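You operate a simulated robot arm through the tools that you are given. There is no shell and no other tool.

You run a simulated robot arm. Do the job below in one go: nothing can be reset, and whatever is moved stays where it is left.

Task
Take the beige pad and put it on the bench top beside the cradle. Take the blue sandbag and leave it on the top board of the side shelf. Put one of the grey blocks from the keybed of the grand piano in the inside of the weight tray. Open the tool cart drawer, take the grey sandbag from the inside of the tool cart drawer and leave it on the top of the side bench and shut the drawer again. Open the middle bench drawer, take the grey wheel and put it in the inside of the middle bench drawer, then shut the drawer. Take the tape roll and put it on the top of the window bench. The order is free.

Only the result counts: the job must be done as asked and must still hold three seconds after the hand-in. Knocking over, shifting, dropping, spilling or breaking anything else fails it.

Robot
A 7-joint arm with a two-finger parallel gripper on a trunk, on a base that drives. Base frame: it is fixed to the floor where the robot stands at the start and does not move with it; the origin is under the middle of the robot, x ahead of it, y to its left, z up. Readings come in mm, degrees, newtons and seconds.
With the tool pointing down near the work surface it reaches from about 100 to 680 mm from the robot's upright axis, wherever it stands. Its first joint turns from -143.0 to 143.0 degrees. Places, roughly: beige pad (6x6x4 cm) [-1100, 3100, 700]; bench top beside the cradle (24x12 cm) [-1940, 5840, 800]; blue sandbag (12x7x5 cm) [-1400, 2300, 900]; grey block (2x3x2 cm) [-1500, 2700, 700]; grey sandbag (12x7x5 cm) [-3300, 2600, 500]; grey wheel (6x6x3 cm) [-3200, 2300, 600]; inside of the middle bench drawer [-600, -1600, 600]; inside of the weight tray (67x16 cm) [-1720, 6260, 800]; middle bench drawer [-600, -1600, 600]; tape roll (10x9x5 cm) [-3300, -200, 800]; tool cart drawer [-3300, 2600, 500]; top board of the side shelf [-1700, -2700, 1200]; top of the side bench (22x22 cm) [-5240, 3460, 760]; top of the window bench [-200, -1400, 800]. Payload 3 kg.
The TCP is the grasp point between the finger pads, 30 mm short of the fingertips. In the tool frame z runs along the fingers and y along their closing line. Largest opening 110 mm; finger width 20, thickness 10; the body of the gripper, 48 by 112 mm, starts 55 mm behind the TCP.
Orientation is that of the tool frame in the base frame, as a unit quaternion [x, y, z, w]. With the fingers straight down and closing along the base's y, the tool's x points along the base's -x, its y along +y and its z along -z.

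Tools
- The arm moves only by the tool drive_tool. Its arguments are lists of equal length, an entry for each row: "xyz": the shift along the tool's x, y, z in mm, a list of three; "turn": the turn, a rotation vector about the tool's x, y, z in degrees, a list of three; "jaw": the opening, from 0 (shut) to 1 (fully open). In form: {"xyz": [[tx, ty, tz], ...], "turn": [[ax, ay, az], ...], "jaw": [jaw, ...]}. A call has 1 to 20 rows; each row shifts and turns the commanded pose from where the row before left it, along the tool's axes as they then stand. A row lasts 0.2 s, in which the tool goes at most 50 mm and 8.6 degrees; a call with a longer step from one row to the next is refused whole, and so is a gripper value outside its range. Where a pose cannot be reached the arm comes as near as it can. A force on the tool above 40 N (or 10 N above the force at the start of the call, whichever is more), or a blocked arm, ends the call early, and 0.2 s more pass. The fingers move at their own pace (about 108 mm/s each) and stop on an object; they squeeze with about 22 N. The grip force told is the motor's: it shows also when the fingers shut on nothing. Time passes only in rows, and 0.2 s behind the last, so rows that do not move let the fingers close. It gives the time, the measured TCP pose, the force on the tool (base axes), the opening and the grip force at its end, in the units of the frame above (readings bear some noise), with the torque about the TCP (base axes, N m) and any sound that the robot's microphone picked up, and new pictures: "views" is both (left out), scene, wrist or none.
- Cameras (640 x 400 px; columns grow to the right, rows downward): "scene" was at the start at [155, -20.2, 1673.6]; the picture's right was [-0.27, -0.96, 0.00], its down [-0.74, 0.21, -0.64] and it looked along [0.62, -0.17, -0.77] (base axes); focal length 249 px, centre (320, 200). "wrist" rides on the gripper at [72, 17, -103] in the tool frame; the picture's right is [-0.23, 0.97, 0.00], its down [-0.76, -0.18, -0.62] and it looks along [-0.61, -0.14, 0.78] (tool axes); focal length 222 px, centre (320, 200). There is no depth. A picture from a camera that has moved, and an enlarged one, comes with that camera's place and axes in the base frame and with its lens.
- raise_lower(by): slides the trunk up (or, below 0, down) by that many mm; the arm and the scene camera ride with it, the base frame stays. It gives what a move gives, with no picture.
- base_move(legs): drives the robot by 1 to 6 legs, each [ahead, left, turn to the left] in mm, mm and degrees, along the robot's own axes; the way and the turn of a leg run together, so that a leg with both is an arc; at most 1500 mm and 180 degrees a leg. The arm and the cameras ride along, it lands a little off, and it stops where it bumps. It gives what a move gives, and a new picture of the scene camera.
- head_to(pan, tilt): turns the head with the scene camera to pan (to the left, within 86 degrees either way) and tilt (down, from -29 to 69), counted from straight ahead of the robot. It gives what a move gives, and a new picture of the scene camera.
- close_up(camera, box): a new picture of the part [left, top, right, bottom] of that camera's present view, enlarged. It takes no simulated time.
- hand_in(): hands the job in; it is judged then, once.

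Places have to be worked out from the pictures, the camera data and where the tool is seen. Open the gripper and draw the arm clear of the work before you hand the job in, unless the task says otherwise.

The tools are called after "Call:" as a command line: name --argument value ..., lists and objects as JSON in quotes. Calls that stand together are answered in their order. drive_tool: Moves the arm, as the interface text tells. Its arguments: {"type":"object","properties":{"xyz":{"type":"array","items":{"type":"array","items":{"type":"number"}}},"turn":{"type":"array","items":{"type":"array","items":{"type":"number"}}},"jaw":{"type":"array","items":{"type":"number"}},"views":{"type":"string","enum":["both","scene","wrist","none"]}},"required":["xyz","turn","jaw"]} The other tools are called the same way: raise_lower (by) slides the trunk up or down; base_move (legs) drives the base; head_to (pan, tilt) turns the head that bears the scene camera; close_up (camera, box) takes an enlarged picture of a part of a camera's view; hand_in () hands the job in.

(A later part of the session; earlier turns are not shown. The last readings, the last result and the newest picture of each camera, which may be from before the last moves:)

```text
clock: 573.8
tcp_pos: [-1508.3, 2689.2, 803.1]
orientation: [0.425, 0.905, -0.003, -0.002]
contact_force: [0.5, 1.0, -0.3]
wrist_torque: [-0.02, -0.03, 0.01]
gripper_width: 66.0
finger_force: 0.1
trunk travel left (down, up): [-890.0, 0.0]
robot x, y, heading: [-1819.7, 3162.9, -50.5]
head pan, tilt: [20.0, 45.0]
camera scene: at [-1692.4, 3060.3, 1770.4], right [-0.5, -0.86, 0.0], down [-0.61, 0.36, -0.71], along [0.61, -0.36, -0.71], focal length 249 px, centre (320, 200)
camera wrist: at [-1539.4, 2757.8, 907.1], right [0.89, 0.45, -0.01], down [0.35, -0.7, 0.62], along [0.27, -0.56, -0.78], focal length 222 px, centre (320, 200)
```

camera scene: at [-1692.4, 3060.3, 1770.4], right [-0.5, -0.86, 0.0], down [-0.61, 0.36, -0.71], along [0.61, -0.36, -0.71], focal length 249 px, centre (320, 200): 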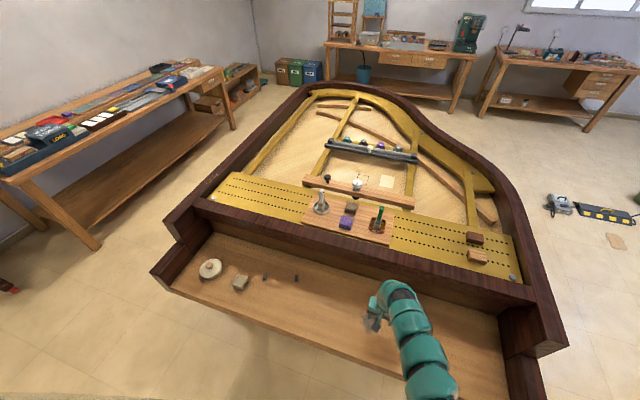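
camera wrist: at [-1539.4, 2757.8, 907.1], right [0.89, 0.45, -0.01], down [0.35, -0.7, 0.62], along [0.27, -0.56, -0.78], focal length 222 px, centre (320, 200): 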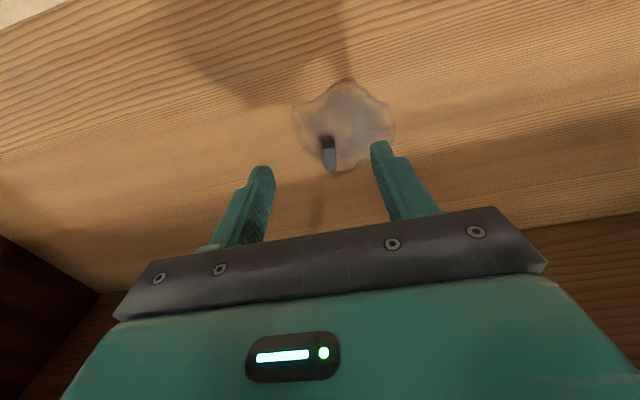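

That block stands at the edge of a wet-looking patch, so I'd rather take one of the two clean ones. I slide left along the keybed toward them.

Call:
base_move --legs '[[0, 0, 2], [0, 370, 0]]'

Call:
drive_tool --xyz '[[0, 0, 0]]' --turn '[[0, 0, 0]]' --jaw '[0.6]' --views "both"

```text
clock: 576.6
tcp_pos: [-1215.0, 2947.5, 804.2]
orientation: [0.409, 0.912, -0.003, -0.003]
contact_force: [0.1, 0.1, 0.4]
wrist_torque: [-0.05, 0.05, 0.01]
gripper_width: 66.1
finger_force: 0.1
trunk travel left (down, up): [-890.0, 0.0]
robot x, y, heading: [-1538.8, 3408.9, -47.9]
head pan, tilt: [20.0, 45.0]
camera scene: at [-1413.2, 3310.8, 1770.4], right [-0.47, -0.88, 0.0], down [-0.62, 0.33, -0.71], along [0.62, -0.33, -0.71], focal length 249 px, centre (320, 200)
```

scene: 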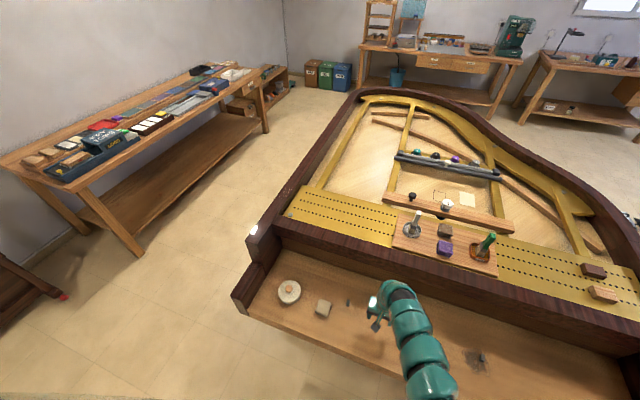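

```text
clock: 577.0
tcp_pos: [-1214.3, 2947.6, 804.0]
orientation: [0.409, 0.913, -0.002, -0.002]
contact_force: [0.2, 0.5, -0.4]
wrist_torque: [0.02, 0.03, 0.0]
gripper_width: 66.0
finger_force: 0.3
trunk travel left (down, up): [-890.0, 0.0]
robot x, y, heading: [-1538.3, 3407.6, -48.1]
head pan, tilt: [20.0, 45.0]
camera scene: at [-1413.9, 3310.2, 1770.4], right [-0.47, -0.88, 0.0], down [-0.62, 0.33, -0.71], along [0.62, -0.33, -0.71], focal length 249 px, centre (320, 200)
camera wrist: at [-1249.4, 3014.2, 907.0], right [0.88, 0.48, -0.01], down [0.38, -0.68, 0.62], along [0.29, -0.55, -0.78], focal length 222 px, centre (320, 200)
```

scene: 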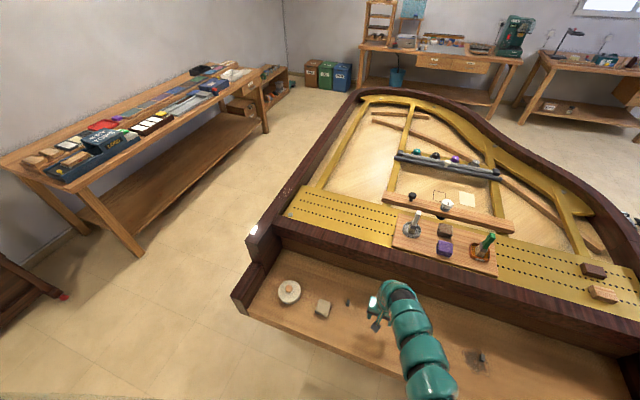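
wrist: 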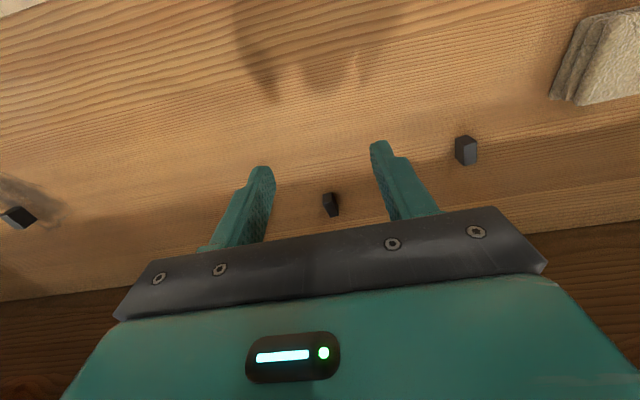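

Block 1 (m≈1197,u≈2955) is clean and isolated. I move the base so the tool is over it.

Call:
base_move --legs '[[46, 128, 0]]'

Call:
drive_tool --xyz '[[0, 0, 0]]' --turn '[[0, 0, 0]]' --jaw '[0.5]' --views "wrist"

```text
clock: 578.3
tcp_pos: [-1084.3, 3001.1, 804.0]
orientation: [0.409, 0.912, -0.004, -0.003]
contact_force: [-0.1, -0.2, -0.3]
wrist_torque: [0.02, 0.0, -0.02]
gripper_width: 66.0
finger_force: 0.1
trunk travel left (down, up): [-890.0, 0.0]
robot x, y, heading: [-1407.3, 3458.7, -48.3]
head pan, tilt: [20.0, 45.0]
camera scene: at [-1281.2, 3364.5, 1770.3], right [-0.47, -0.88, 0.0], down [-0.62, 0.34, -0.71], along [0.62, -0.34, -0.71], focal length 249 px, centre (320, 200)
```

scene: 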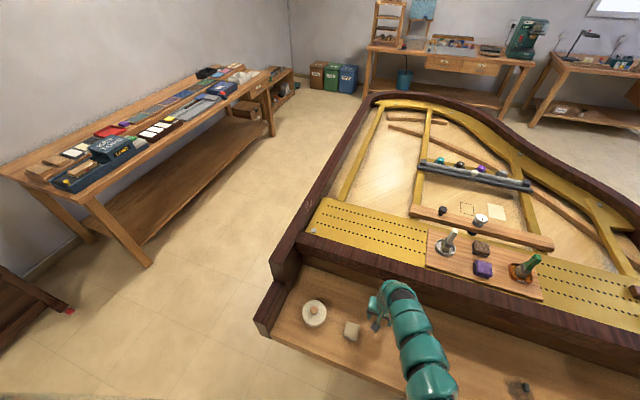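

```text
clock: 578.7
tcp_pos: [-1084.8, 3000.2, 804.1]
orientation: [0.41, 0.912, -0.002, -0.003]
contact_force: [0.0, 0.3, -0.7]
wrist_torque: [0.0, 0.02, -0.05]
gripper_width: 54.9
finger_force: 0.1
trunk travel left (down, up): [-890.0, 0.0]
robot x, y, heading: [-1407.6, 3464.0, -48.3]
head pan, tilt: [20.0, 45.0]
camera wrist: at [-1119.1, 3067.5, 907.0], right [0.88, 0.48, -0.01], down [0.38, -0.69, 0.62], along [0.29, -0.55, -0.78], focal length 222 px, centre (320, 200)
```

wrist: 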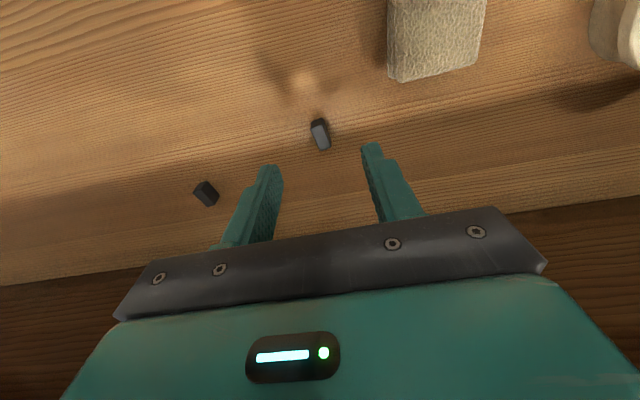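

The block is nearly centred below (5 mm ahead), long side pointing away—ideal for a sideways grip. I correct and lower.

Call:
drive_tool --xyz '[[-5, -1, 0]]' --turn '[[0, 0, 0]]' --jaw '[0.5]' --views "none"

Call:
raise_lower --by -48

Call:
drive_tool --xyz '[[0, 0, 4], [0, 0, 4]]' --turn '[[0, 0, 0], [0, 0, 0]]' --jaw '[0.5, 0.5]' --views "wrist"

```text
clock: 579.1
tcp_pos: [-1082.2, 2997.6, 803.7]
orientation: [0.409, 0.913, -0.003, -0.002]
contact_force: [0.6, -0.2, -0.5]
wrist_torque: [0.03, 0.02, 0.0]
gripper_width: 55.0
finger_force: 0.0
trunk travel left (down, up): [-890.0, 0.0]
robot x, y, heading: [-1405.6, 3465.6, -48.2]
head pan, tilt: [20.0, 45.0]
```

```text
clock: 580.0
tcp_pos: [-1082.5, 2997.5, 754.9]
orientation: [0.409, 0.913, -0.002, -0.002]
contact_force: [0.4, 0.5, -0.7]
wrist_torque: [0.0, 0.0, 0.01]
gripper_width: 55.0
finger_force: 0.1
trunk travel left (down, up): [-842.0, 48.0]
robot x, y, heading: [-1411.5, 3462.7, -48.6]
head pan, tilt: [20.0, 45.0]
```

```text
clock: 580.6
tcp_pos: [-1081.1, 2998.0, 748.4]
orientation: [0.409, 0.912, -0.002, -0.002]
contact_force: [-0.1, 0.7, 0.2]
wrist_torque: [-0.02, -0.01, 0.03]
gripper_width: 55.0
finger_force: 0.1
trunk travel left (down, up): [-842.0, 48.0]
robot x, y, heading: [-1409.6, 3462.4, -48.4]
head pan, tilt: [20.0, 45.0]
camera wrist: at [-1116.8, 3064.3, 850.3], right [0.88, 0.48, -0.01], down [0.38, -0.69, 0.62], along [0.29, -0.55, -0.78], focal length 222 px, centre (320, 200)
```

wrist: 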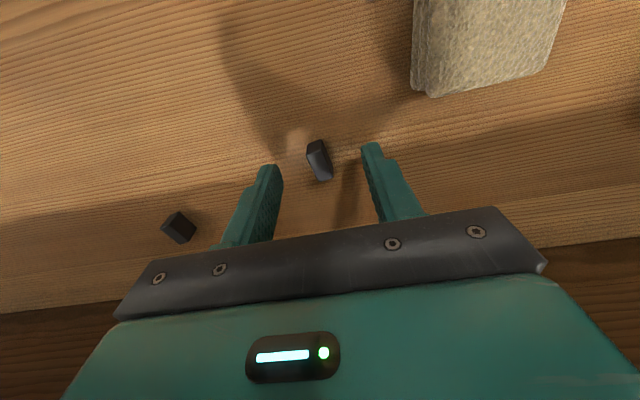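

Centred. I step down until the tips touch the keybed.

Call:
drive_tool --xyz '[[0, 0, 5], [0, 0, 4], [0, 0, 4], [0, 0, 4], [0, 0, 4], [0, 0, 4]]' --turn '[[0, 0, 0], [0, 0, 0], [0, 0, 0], [0, 0, 0], [0, 0, 0], [0, 0, 0]]' --jaw '[0.5, 0.5, 0.5, 0.5, 0.5, 0.5]' --views "wrist"

```text
clock: 581.9
tcp_pos: [-1083.7, 2996.5, 729.9]
orientation: [0.41, 0.912, -0.003, 0.0]
contact_force: [-10.9, 7.8, 35.5]
wrist_torque: [1.15, -0.25, 0.27]
gripper_width: 53.6
finger_force: 0.1
trunk travel left (down, up): [-842.0, 48.0]
robot x, y, heading: [-1408.9, 3459.6, -48.3]
head pan, tilt: [20.0, 45.0]
stopped in row 6: the force on the tool passed its limit at 48 N (the readings are from after the stop); the commanded pose is now the measured one
camera wrist: at [-1118.4, 3063.6, 832.7], right [0.88, 0.48, 0.0], down [0.37, -0.68, 0.63], along [0.3, -0.55, -0.78], focal length 222 px, centre (320, 200)
```

wrist: 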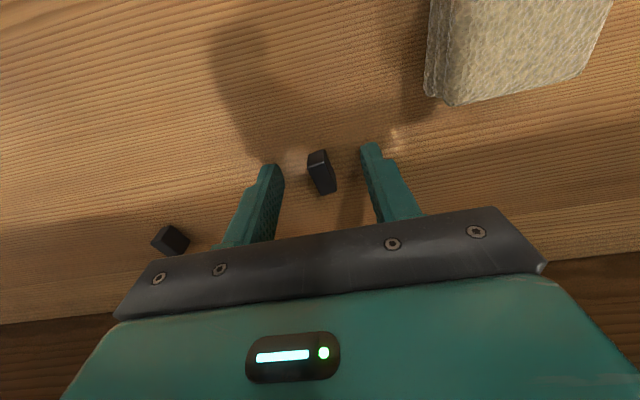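

Keybed at z≈700. I lift 4 mm and close on the block.

Call:
drive_tool --xyz '[[0, 0, -5], [0, 0, 0], [0, 0, 0], [0, 0, 0], [0, 0, 0]]' --turn '[[0, 0, 0], [0, 0, 0], [0, 0, 0], [0, 0, 0], [0, 0, 0]]' --jaw '[0.5, 0, 0, 0, 0]' --views "wrist"

```text
clock: 583.1
tcp_pos: [-1081.6, 2994.3, 730.9]
orientation: [0.41, 0.912, -0.003, 0.0]
contact_force: [0.4, -0.6, -0.1]
wrist_torque: [-0.02, -0.03, -0.01]
gripper_width: 11.1
finger_force: 22.1
trunk travel left (down, up): [-842.0, 48.0]
robot x, y, heading: [-1409.1, 3461.4, -48.3]
head pan, tilt: [20.0, 45.0]
camera wrist: at [-1116.6, 3061.2, 834.0], right [0.88, 0.48, 0.0], down [0.37, -0.68, 0.63], along [0.29, -0.55, -0.78], focal length 222 px, centre (320, 200)
```

wrist: 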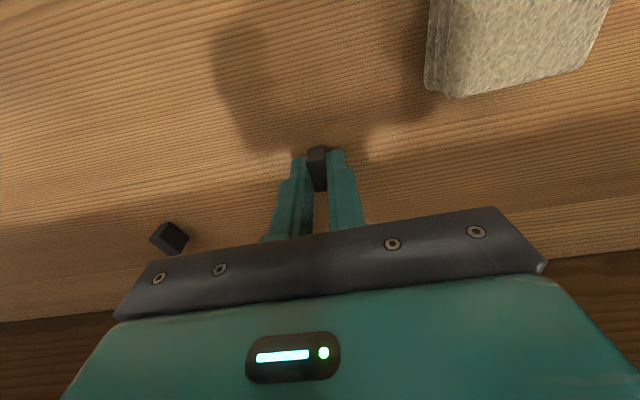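

Gripped (11 mm). I lift and check it's held.

Call:
raise_lower --by 48

Call:
drive_tool --xyz '[[10, 0, -20], [15, 0, -10]]' --turn '[[0, 0, 0], [0, 0, 0]]' --jaw '[0, 0]' --views "both"

```text
clock: 584.0
tcp_pos: [-1081.9, 2994.3, 780.1]
orientation: [0.41, 0.912, -0.003, 0.0]
contact_force: [-0.5, -0.1, -0.2]
wrist_torque: [-0.02, -0.01, 0.0]
gripper_width: 11.1
finger_force: 21.9
trunk travel left (down, up): [-890.0, 0.0]
robot x, y, heading: [-1407.0, 3462.0, -48.2]
head pan, tilt: [20.0, 45.0]
```

```text
clock: 584.6
tcp_pos: [-1099.8, 3011.7, 810.2]
orientation: [0.409, 0.912, -0.002, 0.0]
contact_force: [-0.6, -0.8, -0.4]
wrist_torque: [0.01, 0.04, -0.01]
gripper_width: 11.1
finger_force: 21.7
trunk travel left (down, up): [-890.0, 0.0]
robot x, y, heading: [-1409.5, 3464.9, -48.4]
head pan, tilt: [20.0, 45.0]
camera scene: at [-1283.2, 3363.9, 1770.4], right [-0.47, -0.88, 0.0], down [-0.62, 0.34, -0.71], along [0.62, -0.34, -0.71], focal length 249 px, centre (320, 200)
camera wrist: at [-1134.2, 3079.1, 913.0], right [0.88, 0.48, 0.0], down [0.37, -0.68, 0.63], along [0.29, -0.55, -0.78], focal length 222 px, centre (320, 200)
```

scene: 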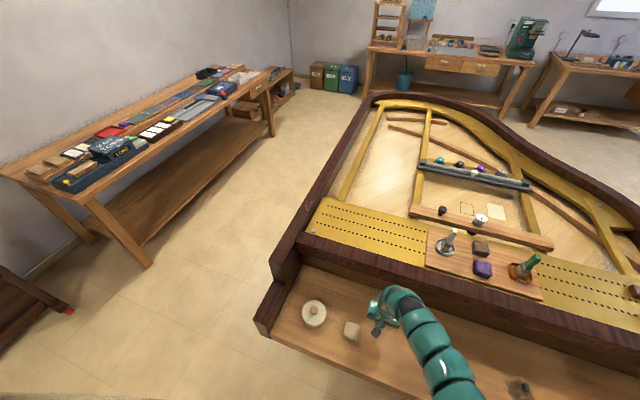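
wrist: 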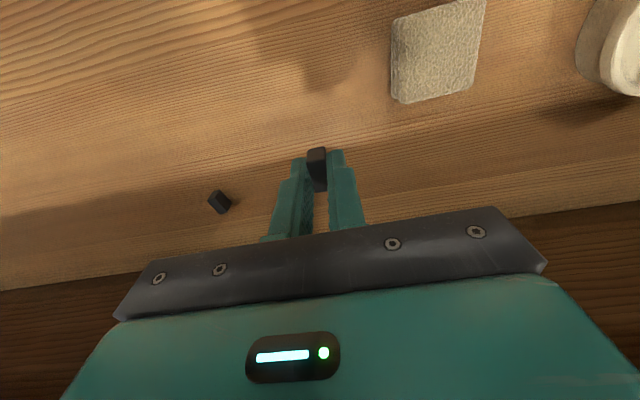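

The block is held. I fold the arm, slide right away from the far cheek, turn the arm along the keybed and drive toward the long bench.

Call:
drive_tool --xyz '[[25, 5, 0], [25, 10, 0], [25, 10, 0], [10, 10, 0]]' --turn '[[0, 0, 0], [0, 0, 0], [0, 0, 0], [0, 0, 0]]' --jaw '[0, 0, 0, 0]' --views "none"

Call:
base_move --legs '[[-40, -370, 0], [0, 0, 90.4], [1200, 20, 0]]'

```text
clock: 585.6
tcp_pos: [-1127.4, 3098.6, 807.9]
orientation: [0.41, 0.912, -0.003, -0.002]
contact_force: [-0.6, -0.6, 0.0]
wrist_torque: [-0.03, -0.02, -0.01]
gripper_width: 10.9
finger_force: 22.0
out of reach, approached as far as the arm can: row 4
trunk travel left (down, up): [-890.0, 0.0]
robot x, y, heading: [-1406.6, 3464.5, -48.2]
head pan, tilt: [20.0, 45.0]
```

```text
clock: 597.6
tcp_pos: [-449.6, 4369.8, 808.0]
orientation: [-0.365, 0.931, -0.002, 0.001]
contact_force: [-1.4, 0.3, 0.1]
wrist_torque: [0.02, -0.02, -0.04]
gripper_width: 10.9
finger_force: 22.2
trunk travel left (down, up): [-890.0, 0.0]
robot x, y, heading: [-807.2, 4083.5, 43.0]
head pan, tilt: [20.0, 45.0]
camera scene: at [-709.1, 4209.2, 1770.4], right [0.89, -0.46, 0.0], down [-0.32, -0.63, -0.71], along [0.32, 0.63, -0.71], focal length 249 px, centre (320, 200)
```

scene: 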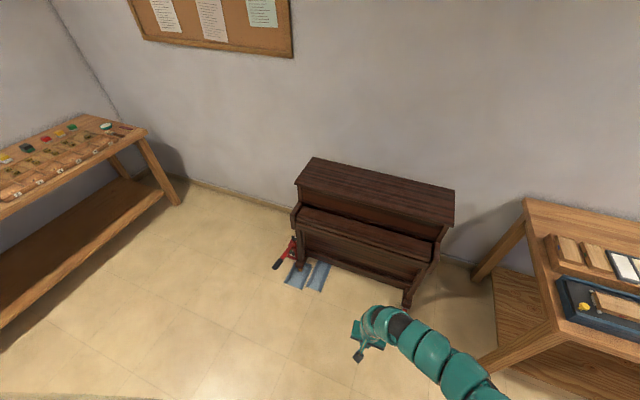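

I turn to face the long bench and approach it part-way for a look.

Call:
base_move --legs '[[0, 0, 89], [1100, -500, 0]]'

Call:
head_to --pan 0 --tilt 40

Call:
close_up --camera "scene" --box '[160, 100, 480, 300]'

```text
clock: 607.5
tcp_pos: [-1475.7, 5593.2, 808.1]
orientation: [0.917, -0.399, 0.001, -0.003]
contact_force: [0.1, 0.6, -0.5]
wrist_torque: [-0.01, 0.01, -0.01]
gripper_width: 11.0
finger_force: 22.9
trunk travel left (down, up): [-890.0, 0.0]
robot x, y, heading: [-1185.9, 5234.4, 133.0]
head pan, tilt: [20.0, 45.0]
camera scene: at [-1312.5, 5332.9, 1770.4], right [0.45, 0.89, 0.0], down [0.63, -0.32, -0.71], along [-0.63, 0.32, -0.71], focal length 249 px, centre (320, 200)
```

scene: 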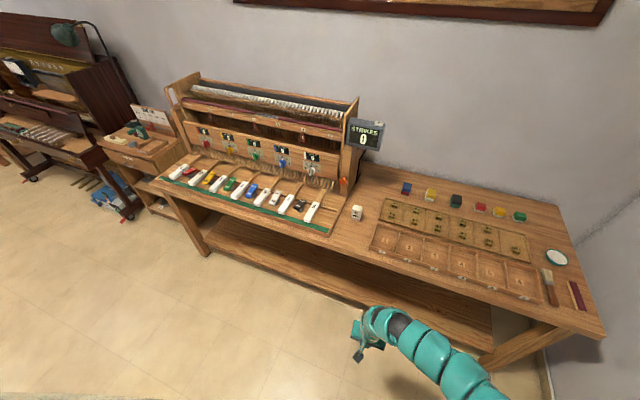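

```text
clock: 608.4
tcp_pos: [-1474.9, 5592.7, 807.7]
orientation: [0.917, -0.399, 0.001, -0.003]
contact_force: [-0.2, -0.7, -0.2]
wrist_torque: [-0.05, 0.02, 0.02]
gripper_width: 10.6
finger_force: 21.6
trunk travel left (down, up): [-890.0, 0.0]
robot x, y, heading: [-1183.4, 5236.6, 133.2]
head pan, tilt: [0.0, 40.0]
camera scene: at [-1298.0, 5357.7, 1777.6], right [0.73, 0.68, 0.0], down [0.44, -0.47, -0.77], along [-0.52, 0.56, -0.64], focal length 249 px, centre (320, 200)
```

scene: 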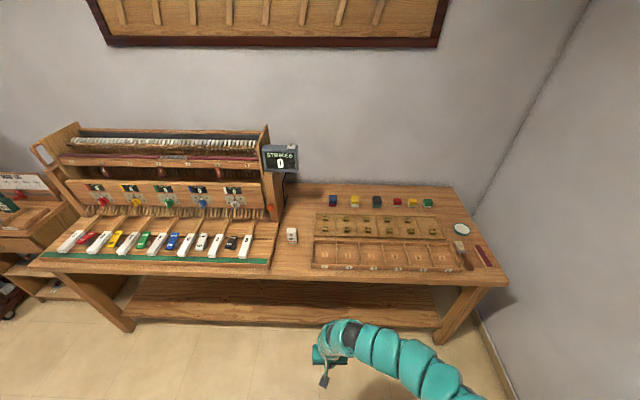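

```text
2.00 times, centred on (320, 200) of scene
camera zoom: at [-1298.0, 5357.7, 1777.6], right [0.73, 0.68, 0.0], down [0.44, -0.47, -0.77], along [-0.52, 0.56, -0.64], focal length 499 px, centre (320, 200)
```

zoom: 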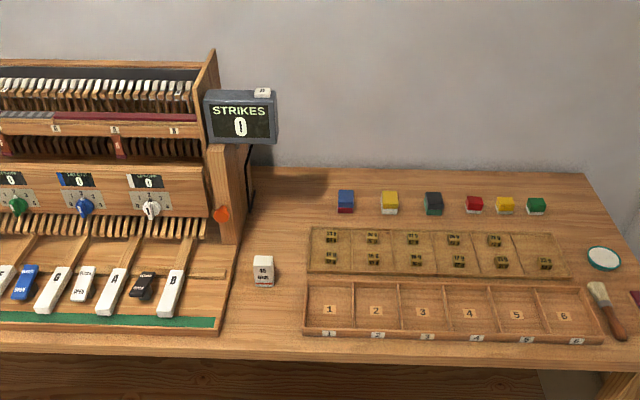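

The back tray with the little weights sits exactly at the given weight-tray coordinates. I zoom in on it to see its compartments and free space.

Call:
close_up --camera "scene" --box '[300, 180, 480, 292]'

Call:
close_up --camera "scene" --box '[180, 180, 340, 280]'

```text
3.56 times, centred on (390, 236) of scene
camera zoom: at [-1298.0, 5357.7, 1777.6], right [0.73, 0.68, 0.0], down [0.44, -0.47, -0.77], along [-0.52, 0.56, -0.64], focal length 887 px, centre (71, 72)
```

zoom: 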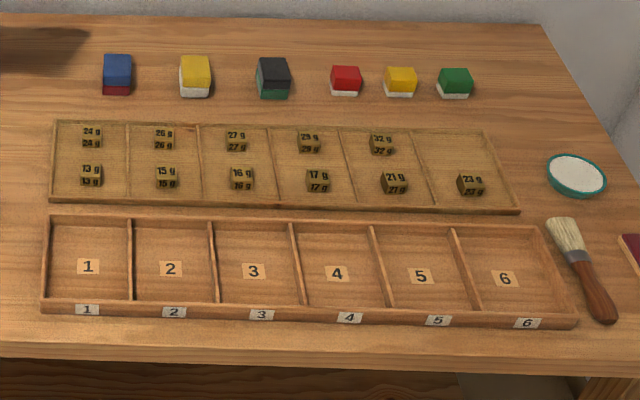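

```text
4.00 times, centred on (260, 230) of scene
camera zoom: at [-1298.0, 5357.7, 1777.6], right [0.73, 0.68, 0.0], down [0.44, -0.47, -0.77], along [-0.52, 0.56, -0.64], focal length 998 px, centre (560, 80)
```

zoom: 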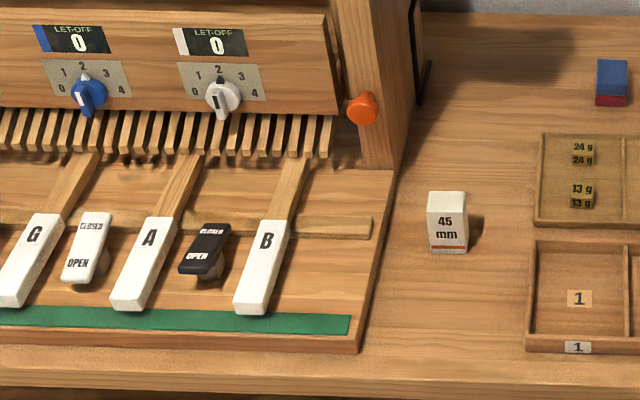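

The weight tray has a free half-cell at its right end (behind "23 g"), at about (-1535,6475). I raise and extend the arm here, away from the bench, then approach.

Call:
drive_tool --xyz '[[-10, 0, -25], [-20, 0, -25], [-25, 0, -20], [-25, 0, -15], [-25, 0, -10], [-25, 0, -5], [-25, 0, 0]]' --turn '[[0, 0, 0], [0, 0, 0], [0, 0, 0], [0, 0, 0], [0, 0, 0], [0, 0, 0], [0, 0, 0]]' --jaw '[0, 0, 0, 0, 0, 0, 0]' --views "none"

Call:
base_move --legs '[[0, 0, -1.2], [0, -567, 0], [400, 0, 0]]'

Call:
drive_tool --xyz '[[0, 0, 0]]' --turn '[[0, 0, 0]]' --jaw '[0]' --views "wrist"

```text
clock: 610.0
tcp_pos: [-1592.3, 5706.8, 895.2]
orientation: [0.918, -0.397, 0.002, -0.003]
contact_force: [-0.6, -0.5, -1.0]
wrist_torque: [-0.02, -0.01, 0.02]
gripper_width: 11.2
finger_force: 21.9
out of reach, approached as far as the arm can: row 1, 2
trunk travel left (down, up): [-890.0, 0.0]
robot x, y, heading: [-1187.3, 5236.9, 133.1]
head pan, tilt: [0.0, 40.0]
```

```text
clock: 615.7
tcp_pos: [-1415.3, 6408.1, 894.8]
orientation: [0.913, -0.409, 0.001, -0.003]
contact_force: [-1.3, 0.0, -1.5]
wrist_torque: [-0.02, -0.05, 0.0]
gripper_width: 11.3
finger_force: 21.9
trunk travel left (down, up): [-890.0, 0.0]
robot x, y, heading: [-1020.5, 5925.0, 131.8]
head pan, tilt: [0.0, 40.0]
camera scene: at [-1130.0, 6051.9, 1777.6], right [0.75, 0.67, 0.0], down [0.43, -0.48, -0.77], along [-0.51, 0.57, -0.64], focal length 249 px, centre (320, 200)
```

scene: 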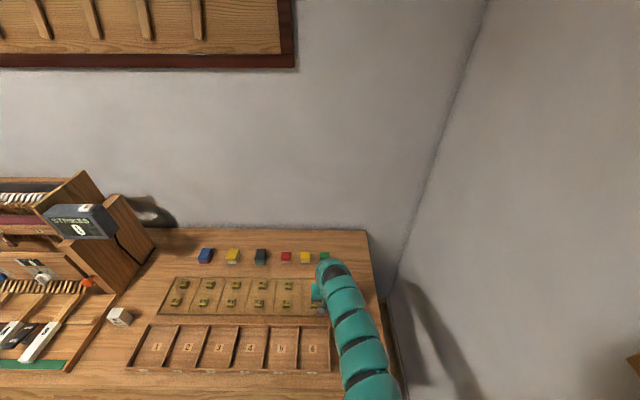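

```text
clock: 616.1
tcp_pos: [-1413.5, 6409.2, 897.0]
orientation: [0.912, -0.409, 0.001, -0.002]
contact_force: [-0.4, 0.5, -0.2]
wrist_torque: [0.0, 0.01, 0.03]
gripper_width: 11.1
finger_force: 21.9
trunk travel left (down, up): [-890.0, 0.0]
robot x, y, heading: [-1022.2, 5928.9, 132.0]
head pan, tilt: [0.0, 40.0]
camera wrist: at [-1379.3, 6343.4, 998.7], right [-0.88, -0.48, -0.01], down [-0.38, 0.68, 0.62], along [-0.3, 0.55, -0.78], focal length 222 px, centre (320, 200)
```

wrist: 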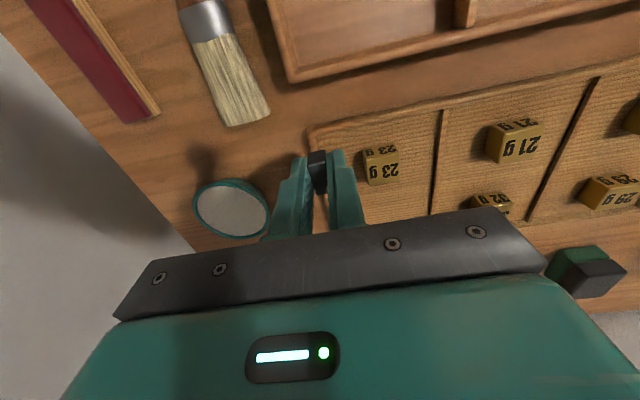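

The tray's right-end cell spans m≈3143–3238; my target is its back half, ~129 mm ahead and 48 mm left. I move the base, then check again.

Call:
base_move --legs '[[0, 48, 0], [112, 0, 0]]'

Call:
drive_tool --xyz '[[-12, 0, 0]]' --turn '[[0, 0, 0]]' --jaw '[0]' --views "wrist"

```text
clock: 617.9
tcp_pos: [-1527.0, 6457.2, 895.0]
orientation: [0.913, -0.407, 0.001, -0.002]
contact_force: [0.3, 0.1, -1.1]
wrist_torque: [-0.01, -0.01, -0.01]
gripper_width: 11.4
finger_force: 22.1
trunk travel left (down, up): [-890.0, 0.0]
robot x, y, heading: [-1128.3, 5975.7, 131.9]
head pan, tilt: [0.0, 40.0]
camera scene: at [-1240.3, 6102.1, 1777.5], right [0.74, 0.67, 0.0], down [0.43, -0.48, -0.77], along [-0.51, 0.57, -0.64], focal length 249 px, centre (320, 200)
```

scene: 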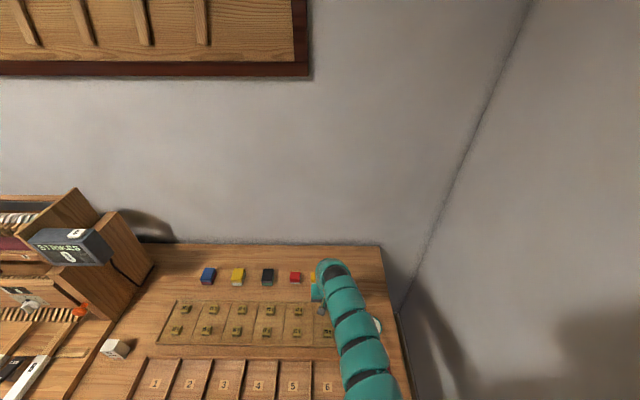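

```text
clock: 618.2
tcp_pos: [-1534.9, 6465.5, 896.1]
orientation: [0.913, -0.407, 0.001, -0.002]
contact_force: [-0.5, -0.4, 0.3]
wrist_torque: [0.01, 0.03, -0.02]
gripper_width: 11.0
finger_force: 21.7
trunk travel left (down, up): [-890.0, 0.0]
robot x, y, heading: [-1133.6, 5975.7, 132.1]
head pan, tilt: [0.0, 40.0]
camera wrist: at [-1498.5, 6401.3, 999.4], right [-0.88, -0.48, -0.01], down [-0.38, 0.68, 0.62], along [-0.3, 0.55, -0.78], focal length 222 px, centre (320, 200)
```

wrist: 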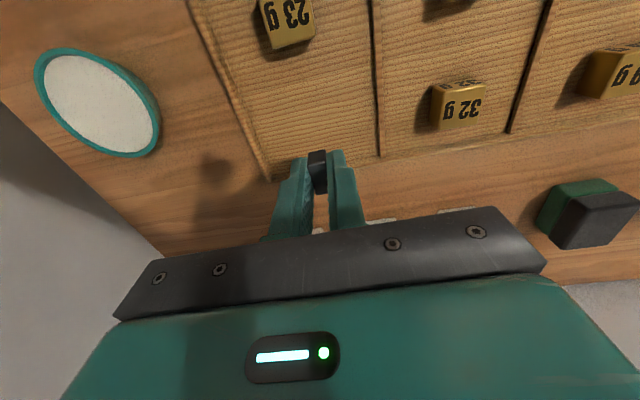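

I shift 14 mm toward me to be mid-way between the "23 g" weight and the tray's back wall, then lower.

Call:
drive_tool --xyz '[[14, -3, 0]]' --turn '[[0, 0, 0]]' --jaw '[0]' --views "none"

Call:
raise_lower --by -45

Call:
drive_tool --xyz '[[0, 0, 0]]' --turn '[[0, 0, 0]]' --jaw '[0]' --views "wrist"

```text
clock: 618.6
tcp_pos: [-1522.1, 6457.3, 896.6]
orientation: [0.913, -0.407, 0.0, -0.001]
contact_force: [-0.5, -0.2, -0.4]
wrist_torque: [0.0, 0.02, 0.01]
gripper_width: 11.1
finger_force: 22.1
trunk travel left (down, up): [-890.0, 0.0]
robot x, y, heading: [-1130.3, 5975.2, 132.1]
head pan, tilt: [0.0, 40.0]
```

```text
clock: 619.5
tcp_pos: [-1521.3, 6457.2, 852.1]
orientation: [0.913, -0.408, 0.001, -0.003]
contact_force: [-0.5, -0.9, -0.2]
wrist_torque: [0.02, 0.03, -0.01]
gripper_width: 11.0
finger_force: 22.1
trunk travel left (down, up): [-845.0, 45.0]
robot x, y, heading: [-1130.3, 5974.9, 132.1]
head pan, tilt: [0.0, 40.0]
```

```text
clock: 619.9
tcp_pos: [-1523.2, 6457.8, 853.0]
orientation: [0.913, -0.408, 0.001, -0.003]
contact_force: [-0.3, -0.1, -0.8]
wrist_torque: [0.0, 0.0, 0.02]
gripper_width: 10.9
finger_force: 21.7
trunk travel left (down, up): [-845.0, 45.0]
robot x, y, heading: [-1130.9, 5979.0, 131.9]
head pan, tilt: [0.0, 40.0]
camera wrist: at [-1486.2, 6392.8, 954.6], right [-0.88, -0.48, -0.01], down [-0.38, 0.68, 0.62], along [-0.3, 0.55, -0.78], focal length 222 px, centre (320, 200)
```

wrist: 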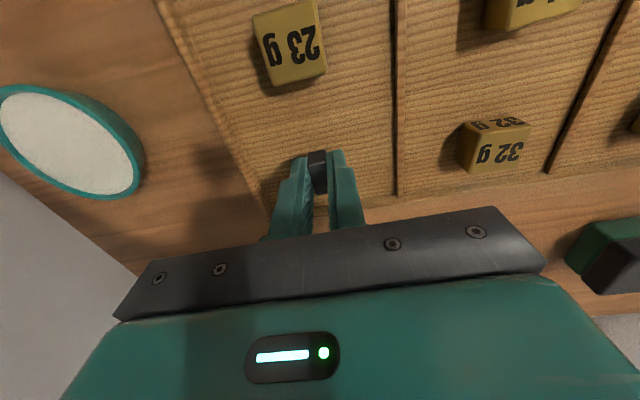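

Directly over the free half-cell. I step down until it touches.

Call:
drive_tool --xyz '[[0, 0, 4], [0, 0, 4], [0, 0, 4], [0, 0, 3], [0, 0, 3], [0, 0, 3]]' --turn '[[0, 0, 0], [0, 0, 0], [0, 0, 0], [0, 0, 0], [0, 0, 0], [0, 0, 0]]' --jaw '[0, 0, 0, 0, 0, 0]' --views "wrist"

```text
clock: 621.4
tcp_pos: [-1523.0, 6457.3, 836.1]
orientation: [0.913, -0.408, -0.003, -0.004]
contact_force: [9.3, -9.3, 28.4]
wrist_torque: [-0.61, -0.32, 0.15]
gripper_width: 11.0
finger_force: 22.0
trunk travel left (down, up): [-845.0, 45.0]
robot x, y, heading: [-1129.9, 5974.8, 131.9]
head pan, tilt: [0.0, 40.0]
stopped in row 6: the force on the tool passed its limit at 42 N (the readings are from after the stop); the commanded pose is now the measured one
camera wrist: at [-1486.1, 6391.7, 937.9], right [-0.88, -0.48, 0.0], down [-0.37, 0.68, 0.63], along [-0.3, 0.55, -0.78], focal length 222 px, centre (320, 200)
```

wrist: 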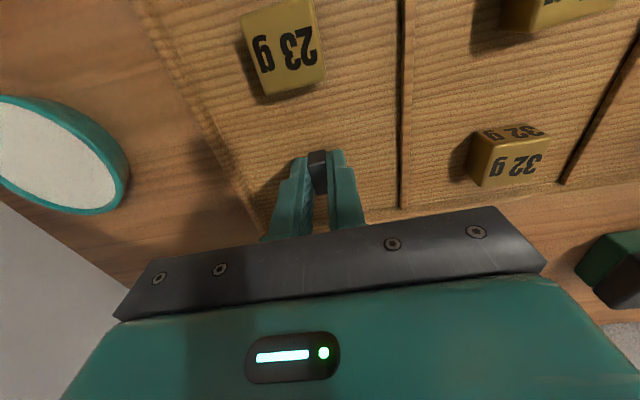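

The block is on the tray floor. I open slightly and lift away.

Call:
drive_tool --xyz '[[0, 0, -1], [0, 0, 0], [0, 0, 0], [0, 0, -10], [0, 0, -20]]' --turn '[[0, 0, 0], [0, 0, 0], [0, 0, 0], [0, 0, 0], [0, 0, 0]]' --jaw '[0.25, 0.3, 0.3, 0.3, 0.3]' --views "none"

Call:
raise_lower --by 45

Call:
drive_tool --xyz '[[0, 0, 0]]' --turn '[[0, 0, 0]]' --jaw '[0.3]' --views "wrist"

```text
clock: 622.6
tcp_pos: [-1524.6, 6456.8, 863.4]
orientation: [0.913, -0.407, -0.002, -0.002]
contact_force: [0.6, 0.4, 0.5]
wrist_torque: [-0.01, 0.06, 0.01]
gripper_width: 33.0
finger_force: 0.1
trunk travel left (down, up): [-845.0, 45.0]
robot x, y, heading: [-1127.2, 5977.8, 131.9]
head pan, tilt: [0.0, 40.0]
```

```text
clock: 623.4
tcp_pos: [-1525.1, 6458.1, 909.7]
orientation: [0.913, -0.407, -0.001, -0.003]
contact_force: [0.3, -0.4, 0.2]
wrist_torque: [0.01, 0.0, 0.03]
gripper_width: 33.0
finger_force: 0.0
trunk travel left (down, up): [-890.0, 0.0]
robot x, y, heading: [-1130.6, 5974.3, 132.0]
head pan, tilt: [0.0, 40.0]
```

```text
clock: 623.8
tcp_pos: [-1524.6, 6458.9, 909.8]
orientation: [0.913, -0.408, -0.001, -0.003]
contact_force: [0.6, 0.4, 0.5]
wrist_torque: [-0.06, 0.02, 0.01]
gripper_width: 33.0
finger_force: 0.0
trunk travel left (down, up): [-890.0, 0.0]
robot x, y, heading: [-1128.8, 5976.0, 132.2]
head pan, tilt: [0.0, 40.0]
camera wrist: at [-1487.7, 6393.2, 1011.8], right [-0.88, -0.48, 0.0], down [-0.38, 0.68, 0.63], along [-0.3, 0.55, -0.78], focal length 222 px, centre (320, 200)
```

wrist: 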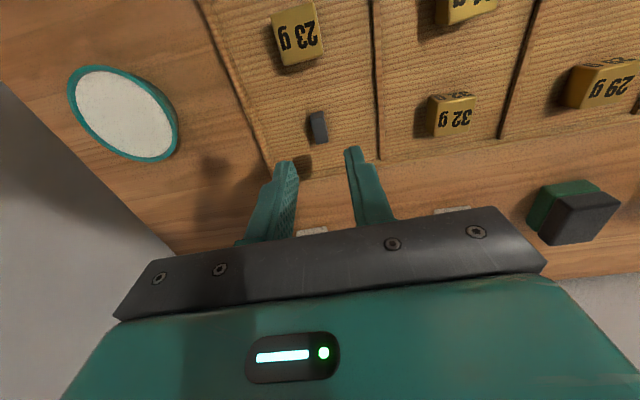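

The grey block rests in the weight tray. I back away from the bench, fold, and return to the keybed for the beige pad, this time approaching from the far end.

Call:
base_move --legs '[[-450, 0, 0]]'

Call:
drive_tool --xyz '[[10, 0, 20], [20, 0, 20], [25, 0, 20], [25, 0, 15], [25, 0, 15], [25, 0, 10], [25, 0, 5]]' --turn '[[0, 0, 0], [0, 0, 0], [0, 0, 0], [0, 0, 0], [0, 0, 0], [0, 0, 0], [0, 0, 0]]' --jaw '[0.5, 0.5, 0.5, 0.5, 0.5, 0.5, 0.5]' --views "none"

Call:
base_move --legs '[[0, 0, 90], [530, 588, 0], [530, 588, 0]]'

```text
clock: 626.6
tcp_pos: [-1217.2, 6112.9, 908.3]
orientation: [0.915, -0.404, -0.002, -0.003]
contact_force: [0.0, -0.4, 0.2]
wrist_torque: [0.01, -0.01, 0.02]
gripper_width: 32.8
finger_force: 0.0
trunk travel left (down, up): [-890.0, 0.0]
robot x, y, heading: [-819.5, 5633.0, 132.5]
head pan, tilt: [0.0, 40.0]
camera scene: at [-929.7, 5757.1, 1777.7], right [0.74, 0.67, 0.0], down [0.43, -0.47, -0.77], along [-0.52, 0.57, -0.64], focal length 249 px, centre (320, 200)
```

scene: 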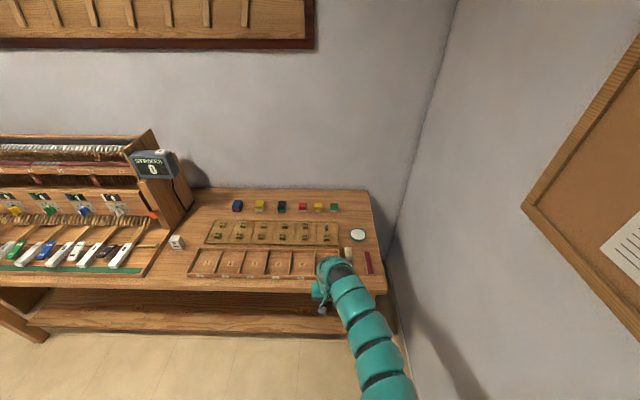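

```text
clock: 628.2
tcp_pos: [-1114.2, 5996.8, 802.9]
orientation: [0.915, -0.405, -0.002, -0.002]
contact_force: [-0.2, -0.7, 0.7]
wrist_torque: [-0.02, 0.02, 0.02]
gripper_width: 55.1
finger_force: 0.0
trunk travel left (down, up): [-890.0, 0.0]
robot x, y, heading: [-817.1, 5633.4, 132.2]
head pan, tilt: [0.0, 40.0]
```

```text
clock: 640.0
tcp_pos: [-1220.1, 3790.3, 802.8]
orientation: [0.935, 0.355, -0.003, -0.001]
contact_force: [0.0, -0.5, 0.3]
wrist_torque: [0.0, -0.04, -0.03]
gripper_width: 55.1
finger_force: 0.0
trunk travel left (down, up): [-890.0, 0.0]
robot x, y, heading: [-854.3, 4082.4, -138.3]
head pan, tilt: [0.0, 40.0]
camera scene: at [-978.3, 3971.3, 1777.6], right [-0.66, 0.75, 0.0], down [0.48, 0.43, -0.77], along [-0.57, -0.51, -0.64], focal length 249 px, centre (320, 200)
```

scene: 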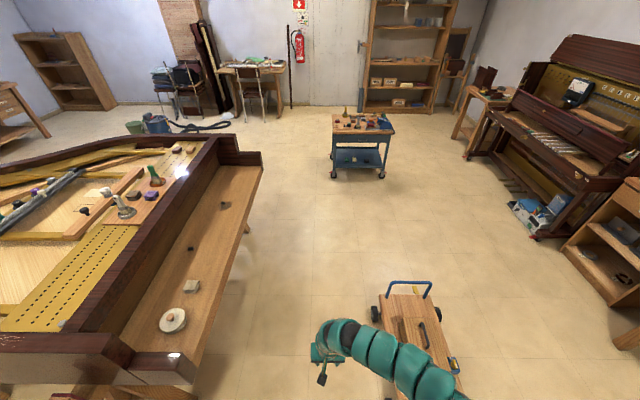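

The keybed is on my left with the pad; the trolley on my right leaves enough room. I drive ahead alongside the keybed and turn to face it.

Call:
base_move --legs '[[798, 60, 0], [0, 0, 90]]'

Call:
drive_tool --xyz '[[0, 0, 0]]' --turn '[[0, 0, 0]]' --jaw '[0.85]' --views "both"

```text
clock: 648.3
tcp_pos: [-1117.4, 3142.5, 802.8]
orientation: [0.388, 0.922, -0.004, 0.002]
contact_force: [0.7, -0.3, 0.1]
wrist_torque: [0.02, 0.01, -0.03]
gripper_width: 55.0
finger_force: 0.1
trunk travel left (down, up): [-890.0, 0.0]
robot x, y, heading: [-1427.9, 3491.6, -45.5]
head pan, tilt: [0.0, 40.0]
camera scene: at [-1309.4, 3375.7, 1777.7], right [-0.71, -0.7, 0.0], down [-0.45, 0.46, -0.77], along [0.54, -0.55, -0.64], focal length 249 px, centre (320, 200)
```

scene: 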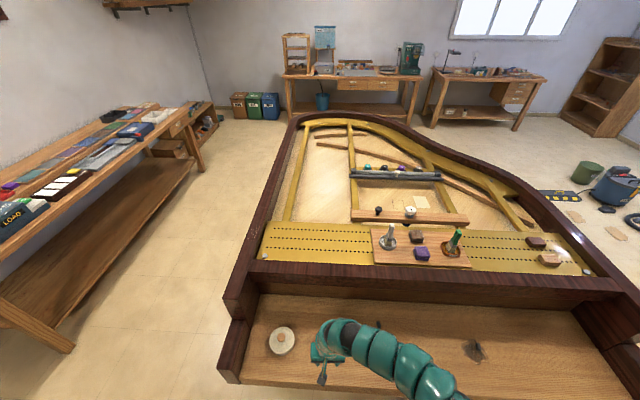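

```text
clock: 648.7
tcp_pos: [-1116.0, 3142.5, 802.7]
orientation: [0.387, 0.922, -0.003, 0.004]
contact_force: [0.5, -0.1, 0.2]
wrist_torque: [-0.01, -0.02, 0.0]
gripper_width: 93.5
finger_force: 0.1
trunk travel left (down, up): [-890.0, 0.0]
robot x, y, heading: [-1425.4, 3492.6, -45.3]
head pan, tilt: [0.0, 40.0]
camera scene: at [-1309.6, 3375.7, 1777.7], right [-0.71, -0.7, 0.0], down [-0.45, 0.46, -0.77], along [0.54, -0.55, -0.64], focal length 249 px, centre (320, 200)
camera wrist: at [-1154.8, 3207.5, 905.4], right [0.85, 0.52, 0.0], down [0.4, -0.66, 0.63], along [0.33, -0.54, -0.78], focal length 222 px, centre (320, 200)
```

scene: 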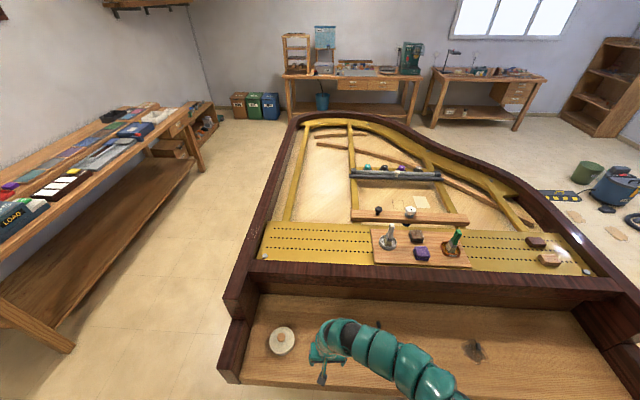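
wrist: 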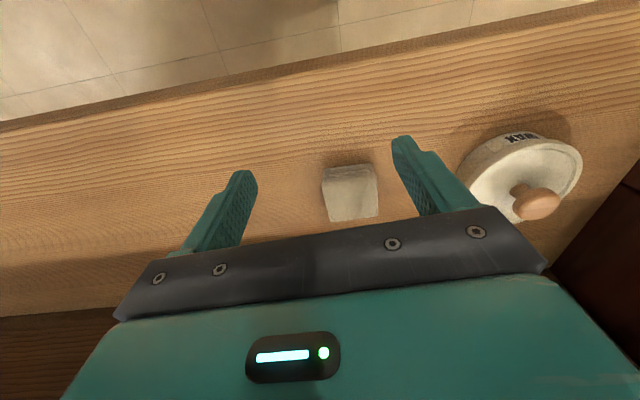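

The beige pad is ~65 mm ahead and 15 mm left, aligned with the gripper. I move over it and lower.

Call:
drive_tool --xyz '[[-22, 5, 0], [-22, 5, 0], [-21, 5, 0]]' --turn '[[0, 0, 0], [0, 0, 0], [0, 0, 0]]' --jaw '[0.85, 0.85, 0.85]' --views "none"

Call:
raise_lower --by -25

Call:
drive_tool --xyz '[[0, 0, 0]]' --turn '[[0, 0, 0]]' --jaw '[0.85]' --views "wrist"

```text
clock: 649.5
tcp_pos: [-1060.6, 3105.6, 805.4]
orientation: [0.387, 0.922, -0.003, 0.002]
contact_force: [-0.4, 0.2, 0.1]
wrist_torque: [-0.03, -0.02, 0.05]
gripper_width: 93.6
finger_force: 0.1
trunk travel left (down, up): [-890.0, 0.0]
robot x, y, heading: [-1429.6, 3494.6, -45.3]
head pan, tilt: [0.0, 40.0]
```

```text
clock: 650.2
tcp_pos: [-1059.8, 3105.3, 779.5]
orientation: [0.386, 0.922, -0.002, 0.002]
contact_force: [0.0, 0.6, 0.2]
wrist_torque: [0.0, 0.04, -0.04]
gripper_width: 93.6
finger_force: 0.1
trunk travel left (down, up): [-865.0, 25.0]
robot x, y, heading: [-1425.0, 3490.7, -45.7]
head pan, tilt: [0.0, 40.0]
```

```text
clock: 650.6
tcp_pos: [-1059.6, 3107.2, 780.8]
orientation: [0.387, 0.922, -0.004, 0.002]
contact_force: [-0.6, -0.3, 0.3]
wrist_torque: [-0.01, 0.01, 0.01]
gripper_width: 93.4
finger_force: 0.1
trunk travel left (down, up): [-865.0, 25.0]
robot x, y, heading: [-1427.0, 3494.0, -45.5]
head pan, tilt: [0.0, 40.0]
camera wrist: at [-1098.3, 3171.6, 882.9], right [0.85, 0.52, 0.0], down [0.41, -0.66, 0.63], along [0.33, -0.54, -0.78], focal length 222 px, centre (320, 200)
```

wrist: 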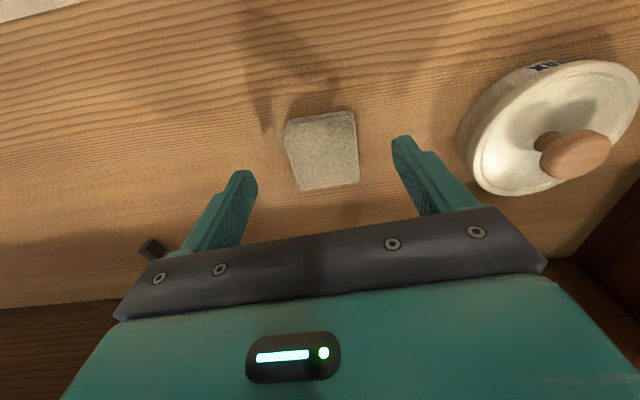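

Pad centred. I step down to just above the keybed.

Call:
drive_tool --xyz '[[2, 2, 15], [0, 0, 12], [0, 0, 10], [0, 0, 6]]' --turn '[[0, 0, 0], [0, 0, 0], [0, 0, 0], [0, 0, 0]]' --jaw '[0.85, 0.85, 0.85, 0.85]' --views "wrist"

```text
clock: 651.6
tcp_pos: [-1057.7, 3107.9, 738.1]
orientation: [0.386, 0.922, -0.003, 0.003]
contact_force: [-0.3, -0.2, 0.4]
wrist_torque: [0.0, 0.0, -0.01]
gripper_width: 93.6
finger_force: 0.2
trunk travel left (down, up): [-865.0, 25.0]
robot x, y, heading: [-1427.6, 3496.3, -45.4]
head pan, tilt: [0.0, 40.0]
camera wrist: at [-1096.5, 3173.4, 839.9], right [0.85, 0.52, 0.0], down [0.4, -0.66, 0.63], along [0.33, -0.54, -0.78], focal length 222 px, centre (320, 200)
```

wrist: 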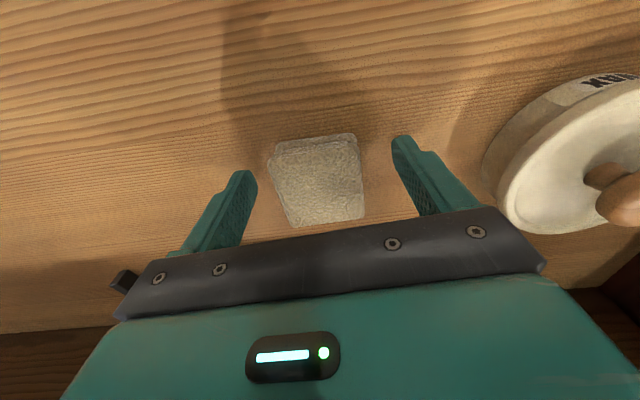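

Tips at z≈708 around the pad. I close.

Call:
drive_tool --xyz '[[0, 0, 2], [0, 0, 0], [0, 0, 0], [0, 0, 0], [0, 0, 0]]' --turn '[[0, 0, 0], [0, 0, 0], [0, 0, 0], [0, 0, 0], [0, 0, 0]]' --jaw '[0.85, 0.2, 0.2, 0.2, 0.2]' --views "wrist"

```text
clock: 652.8
tcp_pos: [-1058.6, 3108.4, 734.9]
orientation: [0.387, 0.922, -0.003, 0.002]
contact_force: [0.8, -0.9, 0.6]
wrist_torque: [0.0, -0.03, -0.01]
gripper_width: 54.2
finger_force: 22.5
trunk travel left (down, up): [-865.0, 25.0]
robot x, y, heading: [-1425.8, 3490.6, -45.6]
head pan, tilt: [0.0, 40.0]
camera wrist: at [-1096.6, 3173.3, 837.7], right [0.85, 0.52, 0.0], down [0.41, -0.66, 0.63], along [0.33, -0.54, -0.78], focal length 222 px, centre (320, 200)
```

wrist: 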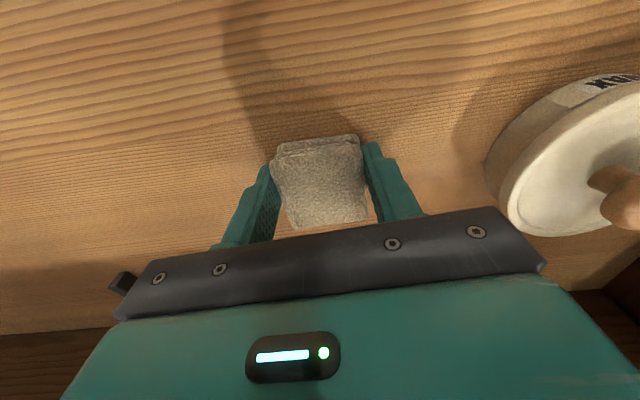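

Pad gripped (54 mm). I lift it and fold back clear of the keybed.

Call:
drive_tool --xyz '[[0, 0, -20], [0, 0, -25], [20, 0, -10], [25, -5, 0], [20, -10, 0]]' --turn '[[0, 0, 0], [0, 0, 0], [0, 0, 0], [0, 0, 0], [0, 0, 0]]' --jaw '[0.2, 0.2, 0.2, 0.2, 0.2]' --views "wrist"

Call:
raise_lower --by 25

```text
clock: 654.0
tcp_pos: [-1112.5, 3145.6, 790.9]
orientation: [0.388, 0.922, -0.004, 0.003]
contact_force: [-0.3, 0.2, -1.0]
wrist_torque: [0.01, 0.0, 0.02]
gripper_width: 54.3
finger_force: 22.1
trunk travel left (down, up): [-865.0, 25.0]
robot x, y, heading: [-1428.3, 3495.4, -45.2]
head pan, tilt: [0.0, 40.0]
camera wrist: at [-1150.5, 3210.3, 892.8], right [0.85, 0.52, 0.0], down [0.4, -0.66, 0.63], along [0.33, -0.54, -0.78], focal length 222 px, centre (320, 200)
```

wrist: 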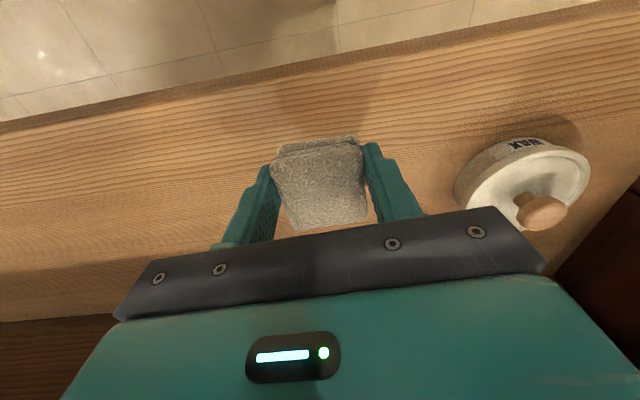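

```text
clock: 654.7
tcp_pos: [-1112.2, 3145.4, 815.1]
orientation: [0.388, 0.922, -0.002, 0.002]
contact_force: [0.1, 0.1, -0.8]
wrist_torque: [0.02, 0.01, 0.01]
gripper_width: 54.0
finger_force: 22.0
trunk travel left (down, up): [-890.0, 0.0]
robot x, y, heading: [-1425.8, 3491.0, -45.3]
head pan, tilt: [0.0, 40.0]
```

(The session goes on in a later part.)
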